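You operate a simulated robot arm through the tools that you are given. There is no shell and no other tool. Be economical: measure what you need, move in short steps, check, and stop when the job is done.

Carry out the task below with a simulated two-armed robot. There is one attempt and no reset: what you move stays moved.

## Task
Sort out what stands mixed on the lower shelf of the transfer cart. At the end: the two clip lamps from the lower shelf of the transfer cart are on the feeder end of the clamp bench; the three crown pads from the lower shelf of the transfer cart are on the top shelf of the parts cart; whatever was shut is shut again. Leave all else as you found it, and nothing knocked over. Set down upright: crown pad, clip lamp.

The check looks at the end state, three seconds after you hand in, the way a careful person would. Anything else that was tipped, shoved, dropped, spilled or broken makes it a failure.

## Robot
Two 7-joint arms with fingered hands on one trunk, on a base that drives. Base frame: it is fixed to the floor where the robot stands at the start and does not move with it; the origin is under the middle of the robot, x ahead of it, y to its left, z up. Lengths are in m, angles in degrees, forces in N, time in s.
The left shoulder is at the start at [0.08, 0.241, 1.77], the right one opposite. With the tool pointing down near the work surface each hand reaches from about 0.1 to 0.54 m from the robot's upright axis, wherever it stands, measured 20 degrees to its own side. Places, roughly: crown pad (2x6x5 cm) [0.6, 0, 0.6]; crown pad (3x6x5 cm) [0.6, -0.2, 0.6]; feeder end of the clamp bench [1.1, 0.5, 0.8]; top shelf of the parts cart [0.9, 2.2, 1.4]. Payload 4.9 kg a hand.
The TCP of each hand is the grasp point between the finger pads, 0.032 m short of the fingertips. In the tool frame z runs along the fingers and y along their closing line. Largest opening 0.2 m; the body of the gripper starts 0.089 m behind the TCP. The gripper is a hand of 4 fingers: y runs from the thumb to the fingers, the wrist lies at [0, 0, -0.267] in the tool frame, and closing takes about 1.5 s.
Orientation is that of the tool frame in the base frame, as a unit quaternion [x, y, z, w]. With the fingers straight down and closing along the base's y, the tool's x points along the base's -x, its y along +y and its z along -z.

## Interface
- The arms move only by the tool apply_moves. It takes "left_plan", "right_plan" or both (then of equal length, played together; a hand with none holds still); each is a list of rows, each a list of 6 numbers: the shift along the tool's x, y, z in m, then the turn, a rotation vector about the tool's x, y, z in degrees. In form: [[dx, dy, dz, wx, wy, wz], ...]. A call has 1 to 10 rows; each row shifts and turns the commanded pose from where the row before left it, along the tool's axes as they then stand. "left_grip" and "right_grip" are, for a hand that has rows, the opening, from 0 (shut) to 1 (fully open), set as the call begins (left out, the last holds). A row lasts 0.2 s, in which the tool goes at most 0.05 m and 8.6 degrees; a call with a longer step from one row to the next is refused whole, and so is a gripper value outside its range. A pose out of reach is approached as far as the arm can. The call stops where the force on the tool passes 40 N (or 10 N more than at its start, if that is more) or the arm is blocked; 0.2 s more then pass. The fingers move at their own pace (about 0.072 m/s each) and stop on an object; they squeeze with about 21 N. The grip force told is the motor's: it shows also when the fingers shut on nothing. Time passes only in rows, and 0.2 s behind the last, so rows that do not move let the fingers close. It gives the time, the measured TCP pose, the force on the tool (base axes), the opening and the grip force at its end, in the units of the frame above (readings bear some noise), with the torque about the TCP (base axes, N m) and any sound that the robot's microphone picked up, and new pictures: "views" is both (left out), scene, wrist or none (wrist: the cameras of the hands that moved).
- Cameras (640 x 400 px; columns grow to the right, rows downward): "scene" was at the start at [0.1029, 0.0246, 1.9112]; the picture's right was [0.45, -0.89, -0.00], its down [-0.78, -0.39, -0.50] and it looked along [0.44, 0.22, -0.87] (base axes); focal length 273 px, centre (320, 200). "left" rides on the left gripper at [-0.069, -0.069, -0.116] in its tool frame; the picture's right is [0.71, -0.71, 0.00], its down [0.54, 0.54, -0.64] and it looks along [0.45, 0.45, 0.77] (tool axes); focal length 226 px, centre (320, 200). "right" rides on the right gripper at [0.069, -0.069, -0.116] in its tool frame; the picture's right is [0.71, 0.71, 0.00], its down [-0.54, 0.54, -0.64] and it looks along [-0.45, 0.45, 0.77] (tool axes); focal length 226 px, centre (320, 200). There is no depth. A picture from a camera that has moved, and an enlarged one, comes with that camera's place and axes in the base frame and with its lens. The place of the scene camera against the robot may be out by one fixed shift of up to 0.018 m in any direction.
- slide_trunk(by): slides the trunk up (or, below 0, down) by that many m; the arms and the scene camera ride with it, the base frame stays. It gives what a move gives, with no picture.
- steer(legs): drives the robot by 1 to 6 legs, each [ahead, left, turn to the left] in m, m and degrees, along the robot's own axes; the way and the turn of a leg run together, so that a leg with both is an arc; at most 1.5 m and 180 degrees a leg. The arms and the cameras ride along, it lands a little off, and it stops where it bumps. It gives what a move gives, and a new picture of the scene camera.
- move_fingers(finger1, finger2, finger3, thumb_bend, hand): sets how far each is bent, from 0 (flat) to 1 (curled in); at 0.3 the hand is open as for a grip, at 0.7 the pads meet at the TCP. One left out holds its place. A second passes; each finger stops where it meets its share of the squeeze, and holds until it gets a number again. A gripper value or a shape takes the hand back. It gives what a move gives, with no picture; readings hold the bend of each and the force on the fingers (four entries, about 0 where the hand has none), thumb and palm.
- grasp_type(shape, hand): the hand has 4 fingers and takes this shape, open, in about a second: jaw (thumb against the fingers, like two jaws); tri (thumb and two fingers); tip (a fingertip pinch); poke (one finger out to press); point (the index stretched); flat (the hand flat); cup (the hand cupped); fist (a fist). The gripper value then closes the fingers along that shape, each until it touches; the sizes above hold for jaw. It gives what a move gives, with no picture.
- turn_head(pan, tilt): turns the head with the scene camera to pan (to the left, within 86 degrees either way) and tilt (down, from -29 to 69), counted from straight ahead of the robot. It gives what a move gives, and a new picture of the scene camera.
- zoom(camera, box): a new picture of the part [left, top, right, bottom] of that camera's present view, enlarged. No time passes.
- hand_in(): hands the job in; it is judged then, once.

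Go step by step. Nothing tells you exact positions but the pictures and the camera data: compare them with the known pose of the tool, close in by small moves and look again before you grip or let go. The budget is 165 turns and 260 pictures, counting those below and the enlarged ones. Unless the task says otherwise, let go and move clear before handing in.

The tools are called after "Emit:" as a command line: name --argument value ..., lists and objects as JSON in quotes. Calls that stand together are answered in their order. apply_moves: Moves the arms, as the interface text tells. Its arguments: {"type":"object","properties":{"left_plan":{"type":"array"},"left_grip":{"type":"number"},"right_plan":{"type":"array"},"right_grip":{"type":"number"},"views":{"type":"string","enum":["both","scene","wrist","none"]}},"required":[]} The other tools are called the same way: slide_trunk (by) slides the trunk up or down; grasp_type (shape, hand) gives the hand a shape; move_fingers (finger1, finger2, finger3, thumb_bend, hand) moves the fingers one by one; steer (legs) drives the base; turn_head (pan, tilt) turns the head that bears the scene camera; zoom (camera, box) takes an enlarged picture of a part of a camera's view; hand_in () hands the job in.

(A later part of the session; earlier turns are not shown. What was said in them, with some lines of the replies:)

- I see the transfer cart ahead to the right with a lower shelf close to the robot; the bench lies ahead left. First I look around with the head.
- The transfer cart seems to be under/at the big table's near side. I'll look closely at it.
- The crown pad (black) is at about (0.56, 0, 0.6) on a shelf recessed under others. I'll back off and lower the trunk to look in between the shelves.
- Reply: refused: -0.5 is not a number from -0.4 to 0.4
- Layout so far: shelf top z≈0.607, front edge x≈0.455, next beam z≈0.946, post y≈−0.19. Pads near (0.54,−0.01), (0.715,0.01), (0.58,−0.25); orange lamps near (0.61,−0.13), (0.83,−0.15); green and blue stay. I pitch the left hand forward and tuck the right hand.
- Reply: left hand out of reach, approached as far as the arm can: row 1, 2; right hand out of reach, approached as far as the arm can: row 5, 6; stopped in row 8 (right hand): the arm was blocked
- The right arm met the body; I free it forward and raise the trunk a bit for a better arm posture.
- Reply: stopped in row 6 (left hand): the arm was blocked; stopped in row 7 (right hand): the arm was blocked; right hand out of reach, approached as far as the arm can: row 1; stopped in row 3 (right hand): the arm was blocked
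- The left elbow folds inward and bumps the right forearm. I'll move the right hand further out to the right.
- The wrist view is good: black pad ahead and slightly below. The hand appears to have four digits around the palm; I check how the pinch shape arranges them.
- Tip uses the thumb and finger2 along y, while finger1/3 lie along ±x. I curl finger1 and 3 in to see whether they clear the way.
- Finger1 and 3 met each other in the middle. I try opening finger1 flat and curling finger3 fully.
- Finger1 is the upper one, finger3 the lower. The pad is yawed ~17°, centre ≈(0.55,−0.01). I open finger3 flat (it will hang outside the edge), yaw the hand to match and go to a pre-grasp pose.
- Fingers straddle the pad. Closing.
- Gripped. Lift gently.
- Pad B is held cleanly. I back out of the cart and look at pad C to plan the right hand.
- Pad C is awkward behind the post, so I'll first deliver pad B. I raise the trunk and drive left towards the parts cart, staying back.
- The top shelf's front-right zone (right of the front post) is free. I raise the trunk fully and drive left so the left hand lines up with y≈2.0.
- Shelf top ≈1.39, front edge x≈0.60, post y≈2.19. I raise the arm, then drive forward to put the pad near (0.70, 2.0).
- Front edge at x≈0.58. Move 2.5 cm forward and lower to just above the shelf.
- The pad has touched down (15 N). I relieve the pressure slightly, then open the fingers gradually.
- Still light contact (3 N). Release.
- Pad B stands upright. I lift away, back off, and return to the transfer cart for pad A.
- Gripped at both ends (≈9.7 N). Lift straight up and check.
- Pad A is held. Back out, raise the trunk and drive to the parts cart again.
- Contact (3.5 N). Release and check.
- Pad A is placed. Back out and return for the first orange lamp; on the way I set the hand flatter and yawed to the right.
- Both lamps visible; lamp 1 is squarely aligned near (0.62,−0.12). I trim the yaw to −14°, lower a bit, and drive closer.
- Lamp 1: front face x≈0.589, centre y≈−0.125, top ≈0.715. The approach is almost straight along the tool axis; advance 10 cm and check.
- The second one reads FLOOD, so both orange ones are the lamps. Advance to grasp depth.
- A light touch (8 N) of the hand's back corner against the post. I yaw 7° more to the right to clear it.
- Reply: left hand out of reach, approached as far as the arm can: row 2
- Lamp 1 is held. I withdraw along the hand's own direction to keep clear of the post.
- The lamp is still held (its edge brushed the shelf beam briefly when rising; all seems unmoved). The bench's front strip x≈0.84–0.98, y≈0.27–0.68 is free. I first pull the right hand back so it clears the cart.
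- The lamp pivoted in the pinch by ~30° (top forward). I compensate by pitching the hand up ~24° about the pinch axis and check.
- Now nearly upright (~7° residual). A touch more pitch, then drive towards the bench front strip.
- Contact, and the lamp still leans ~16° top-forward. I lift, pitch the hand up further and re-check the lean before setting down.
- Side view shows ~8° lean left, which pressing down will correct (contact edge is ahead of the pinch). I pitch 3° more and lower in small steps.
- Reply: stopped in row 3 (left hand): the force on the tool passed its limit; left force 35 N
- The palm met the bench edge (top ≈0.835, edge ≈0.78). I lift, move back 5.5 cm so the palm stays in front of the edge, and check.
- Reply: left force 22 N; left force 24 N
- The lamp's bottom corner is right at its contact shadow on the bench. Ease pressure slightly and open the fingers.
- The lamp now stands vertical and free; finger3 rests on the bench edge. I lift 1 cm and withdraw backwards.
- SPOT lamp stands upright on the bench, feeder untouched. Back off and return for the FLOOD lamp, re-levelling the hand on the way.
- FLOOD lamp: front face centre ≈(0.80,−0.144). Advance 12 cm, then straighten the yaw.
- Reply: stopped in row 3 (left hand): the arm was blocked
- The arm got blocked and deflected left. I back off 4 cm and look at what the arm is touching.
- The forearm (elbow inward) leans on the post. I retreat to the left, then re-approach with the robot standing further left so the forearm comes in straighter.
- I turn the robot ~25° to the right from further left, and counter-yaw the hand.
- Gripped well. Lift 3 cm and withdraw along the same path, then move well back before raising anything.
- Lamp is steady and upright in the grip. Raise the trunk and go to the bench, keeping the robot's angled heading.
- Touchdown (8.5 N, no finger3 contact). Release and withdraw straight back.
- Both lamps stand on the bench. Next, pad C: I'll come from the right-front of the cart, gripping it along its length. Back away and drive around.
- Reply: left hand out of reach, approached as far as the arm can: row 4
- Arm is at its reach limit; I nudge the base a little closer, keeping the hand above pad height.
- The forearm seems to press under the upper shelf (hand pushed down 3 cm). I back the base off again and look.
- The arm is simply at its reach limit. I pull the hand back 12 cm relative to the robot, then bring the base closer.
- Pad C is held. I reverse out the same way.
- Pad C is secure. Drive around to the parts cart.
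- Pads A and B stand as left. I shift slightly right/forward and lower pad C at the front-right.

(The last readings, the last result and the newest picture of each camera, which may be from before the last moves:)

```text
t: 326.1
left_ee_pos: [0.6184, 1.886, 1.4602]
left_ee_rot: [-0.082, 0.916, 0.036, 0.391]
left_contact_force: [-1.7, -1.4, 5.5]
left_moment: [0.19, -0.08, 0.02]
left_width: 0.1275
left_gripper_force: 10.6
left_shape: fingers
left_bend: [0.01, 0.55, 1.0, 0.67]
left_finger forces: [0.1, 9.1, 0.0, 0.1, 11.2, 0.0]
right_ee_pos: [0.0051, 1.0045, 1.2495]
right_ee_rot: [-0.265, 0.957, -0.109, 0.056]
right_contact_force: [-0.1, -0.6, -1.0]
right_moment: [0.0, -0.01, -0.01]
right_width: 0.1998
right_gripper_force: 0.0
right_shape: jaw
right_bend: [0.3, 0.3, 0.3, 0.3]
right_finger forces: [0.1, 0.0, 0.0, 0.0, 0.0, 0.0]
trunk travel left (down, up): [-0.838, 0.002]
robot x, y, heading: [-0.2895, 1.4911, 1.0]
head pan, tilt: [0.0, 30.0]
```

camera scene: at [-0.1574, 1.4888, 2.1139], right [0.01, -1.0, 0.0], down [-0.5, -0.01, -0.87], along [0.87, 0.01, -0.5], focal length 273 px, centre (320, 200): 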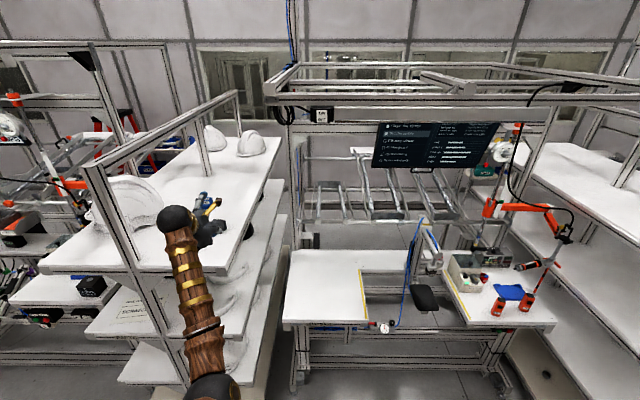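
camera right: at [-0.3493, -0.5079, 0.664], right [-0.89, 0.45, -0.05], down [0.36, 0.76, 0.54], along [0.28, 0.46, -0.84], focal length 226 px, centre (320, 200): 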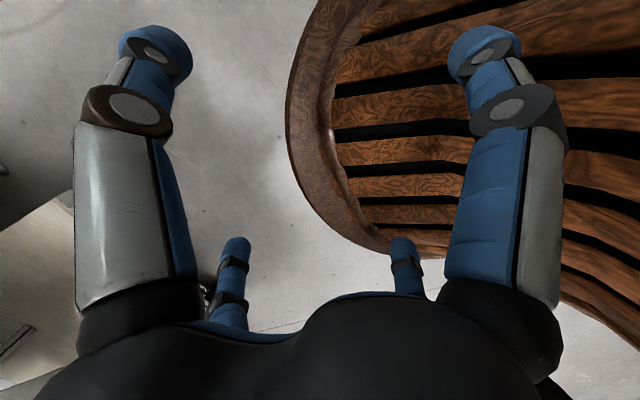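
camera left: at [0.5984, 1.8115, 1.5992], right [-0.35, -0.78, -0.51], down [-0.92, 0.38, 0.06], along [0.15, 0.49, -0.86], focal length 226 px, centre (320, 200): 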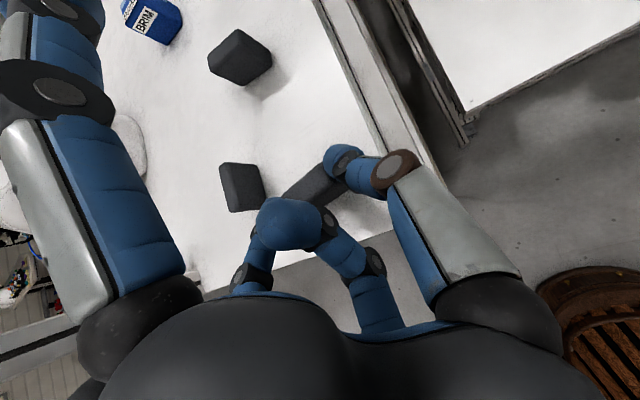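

Contact (5.5 N). Open gently and withdraw.

Emit:
move_fingers --hand "left" --finger2 0.49 --thumb_bend 0.5

Emit:
apply_moves --left_plan '[[0, 0, -0.03, 0, 0, 0], [0, 0, -0.04, 0, 0, 0], [-0.02, 0, -0.03, 0, 0, 0], [0, 0, 0, 0, 0, 0]]' --views "wrist"

```text
t: 327.1
left_ee_pos: [0.6205, 1.8875, 1.4585]
left_ee_rot: [-0.083, 0.916, 0.036, 0.391]
left_contact_force: [0.3, 0.3, 0.6]
left_moment: [0.01, 0.01, -0.04]
left_width: 0.14
left_gripper_force: 0.0
left_shape: fingers
left_bend: [0.01, 0.49, 1.0, 0.5]
left_finger forces: [0.0, 0.1, 0.0, 0.0, 0.0, 0.0]
right_ee_pos: [0.0072, 1.006, 1.2494]
right_ee_rot: [-0.265, 0.956, -0.11, 0.056]
right_contact_force: [0.2, 0.8, 0.2]
right_moment: [0.0, 0.01, -0.02]
right_width: 0.1999
right_gripper_force: 0.1
right_shape: jaw
right_bend: [0.3, 0.3, 0.3, 0.3]
right_finger forces: [0.0, 0.0, 0.0, 0.1, 0.0, 0.1]
trunk travel left (down, up): [-0.838, 0.002]
robot x, y, heading: [-0.2886, 1.4955, 0.5]
head pan, tilt: [0.0, 30.0]
```

```text
t: 328.1
left_ee_pos: [0.5645, 1.8785, 1.5407]
left_ee_rot: [-0.082, 0.916, 0.037, 0.39]
left_contact_force: [0.6, 0.4, -0.3]
left_moment: [0.0, 0.02, 0.0]
left_width: 0.1397
left_gripper_force: 0.0
left_shape: fingers
left_bend: [0.01, 0.49, 1.0, 0.5]
left_finger forces: [0.0, 0.1, 0.0, 0.0, 0.0, 0.0]
right_ee_pos: [0.0076, 1.0051, 1.2493]
right_ee_rot: [-0.265, 0.956, -0.109, 0.055]
right_contact_force: [0.5, 0.9, 0.3]
right_moment: [0.01, 0.02, -0.02]
right_width: 0.1998
right_gripper_force: 0.1
right_shape: jaw
right_bend: [0.3, 0.3, 0.3, 0.3]
right_finger forces: [0.0, 0.1, 0.0, 0.0, 0.1, 0.1]
trunk travel left (down, up): [-0.838, 0.002]
robot x, y, heading: [-0.2881, 1.4894, 0.8]
head pan, tilt: [0.0, 30.0]
camera left: at [0.5407, 1.8019, 1.6705], right [-0.36, -0.78, -0.51], down [-0.92, 0.38, 0.06], along [0.15, 0.49, -0.86], focal length 226 px, centre (320, 200)
```

left: 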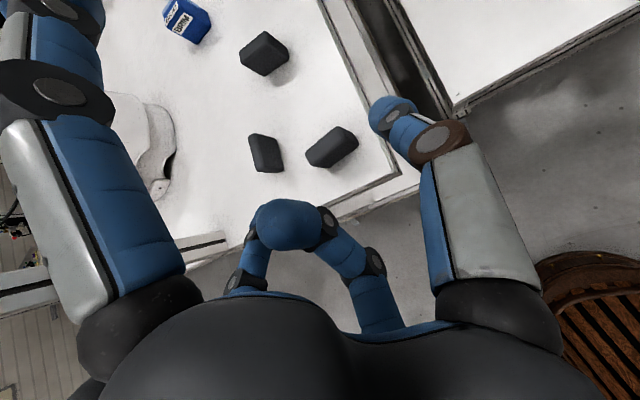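

All three pads stand upright. I back away and take a last look at the bench and cart.

Emit:
steer --legs '[[-0.55, 0, 0], [0, -0.9, 0]]'

Emit:
turn_head --pan 0 --tilt 30

Emit:
zoom --camera "scene" --box '[260, 120, 500, 270]'

Emit:
zoom --camera "scene" --box '[400, 150, 640, 330]'

```text
t: 335.6
left_ee_pos: [0.0352, 0.9876, 1.5412]
left_ee_rot: [-0.09, 0.915, 0.04, 0.39]
left_contact_force: [1.1, 0.6, 0.1]
left_moment: [-0.03, -0.03, -0.02]
left_width: 0.1398
left_gripper_force: 0.0
left_shape: fingers
left_bend: [0.01, 0.49, 1.0, 0.5]
left_finger forces: [0.0, 0.0, 0.1, 0.0, 0.0, 0.0]
right_ee_pos: [-0.5066, 0.1077, 1.25]
right_ee_rot: [-0.273, 0.954, -0.109, 0.055]
right_contact_force: [0.5, -0.1, -0.1]
right_moment: [-0.04, -0.01, 0.0]
right_width: 0.1999
right_gripper_force: 0.2
right_shape: jaw
right_bend: [0.3, 0.3, 0.3, 0.3]
right_finger forces: [0.0, 0.0, 0.0, 0.0, 0.0, 0.0]
trunk travel left (down, up): [-0.838, 0.002]
robot x, y, heading: [-0.8073, 0.5916, 1.4]
head pan, tilt: [0.0, 30.0]
camera scene: at [-0.6753, 0.5886, 2.1136], right [0.03, -1.0, 0.0], down [-0.5, -0.01, -0.87], along [0.87, 0.02, -0.5], focal length 273 px, centre (320, 200)
```

scene: 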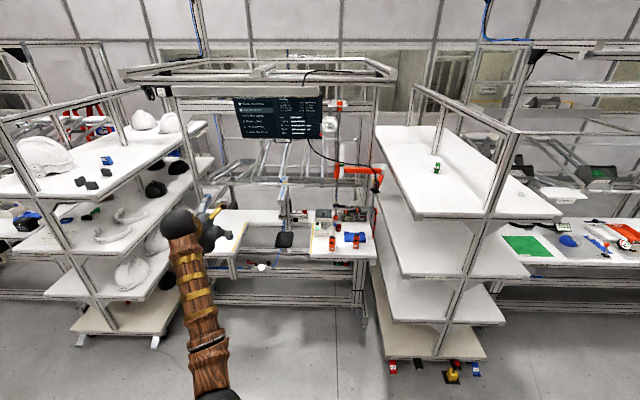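

```text
t: 336.2
left_ee_pos: [0.0355, 0.9862, 1.5428]
left_ee_rot: [-0.09, 0.915, 0.04, 0.391]
left_contact_force: [0.0, -0.1, 0.3]
left_moment: [0.02, 0.0, -0.03]
left_width: 0.1396
left_gripper_force: 0.1
left_shape: fingers
left_bend: [0.01, 0.49, 1.0, 0.5]
left_finger forces: [0.0, 0.0, 0.0, 0.1, 0.1, 0.0]
right_ee_pos: [-0.5077, 0.1056, 1.2486]
right_ee_rot: [-0.273, 0.954, -0.108, 0.056]
right_contact_force: [0.1, 0.0, 0.2]
right_moment: [-0.03, 0.01, 0.02]
right_width: 0.2
right_gripper_force: 0.0
right_shape: jaw
right_bend: [0.3, 0.3, 0.3, 0.3]
right_finger forces: [0.1, 0.0, 0.1, 0.0, 0.0, 0.1]
trunk travel left (down, up): [-0.838, 0.002]
robot x, y, heading: [-0.8074, 0.5899, 1.5]
head pan, tilt: [0.0, 30.0]
camera scene: at [-0.6754, 0.5872, 2.1136], right [0.03, -1.0, 0.0], down [-0.5, -0.01, -0.87], along [0.87, 0.02, -0.5], focal length 273 px, centre (320, 200)
```

scene: 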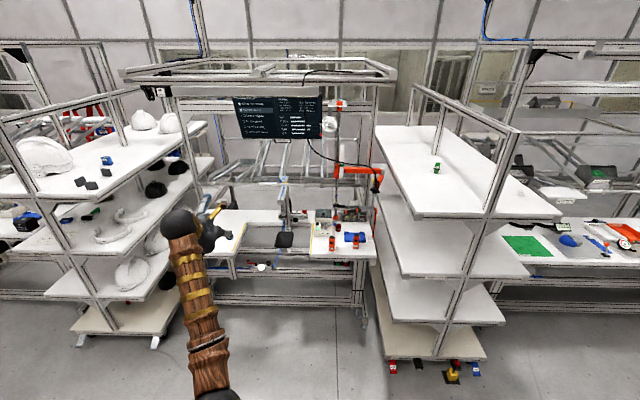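

```text
2.67 times, centred on (380, 195) of scene
camera zoom: at [-0.6754, 0.5872, 2.1136], right [0.03, -1.0, 0.0], down [-0.5, -0.01, -0.87], along [0.87, 0.02, -0.5], focal length 728 px, centre (160, 213)
```

zoom: 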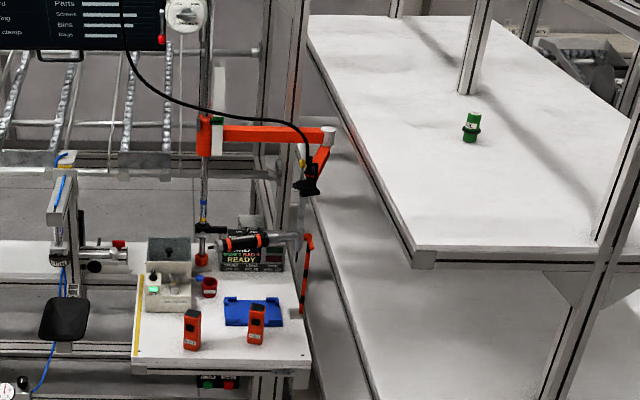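

```text
2.22 times, centred on (520, 240) of scene
camera zoom: at [-0.6754, 0.5872, 2.1136], right [0.03, -1.0, 0.0], down [-0.5, -0.01, -0.87], along [0.87, 0.02, -0.5], focal length 606 px, centre (-124, 111)
```

zoom: 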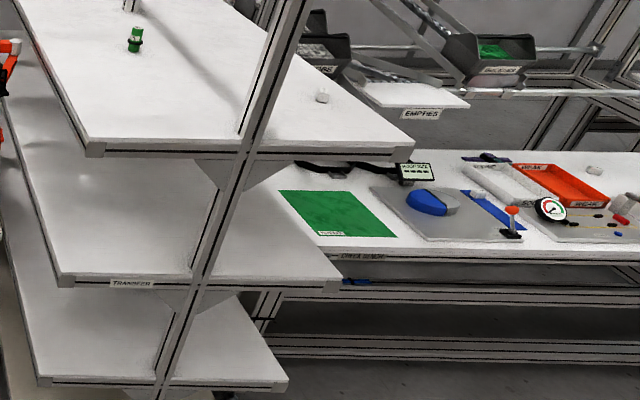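

The pads are on the parts cart's top shelf, both lamps stand on the feeder end of the bench, and the PEAK and blue items were still standing when I last saw them. Nothing was opened, so I hand in.

Emit:
hand_in

```text
The job is handed in.
```

The two clip lamps (SPOT and FLOOD) now stand upright on the feeder end of the clamp bench, and the three crown pads stand upright on the top shelf of the parts cart. I opened nothing, so nothing needed shutting. I have handed the job in, but no result came back.

There were three light contacts along the way:
- The left hand and forearm each touched the transfer cart's post.
- The SPOT lamp brushed the transfer cart's shelf beam while I was lifting it.
- The left palm pressed on the bench edge with about 33 N.

Nothing looked tipped or moved in the last pictures. The green PEAK item and the blue item on the transfer cart's lower shelf were last seen as I left that cart. My final pictures did not show them.
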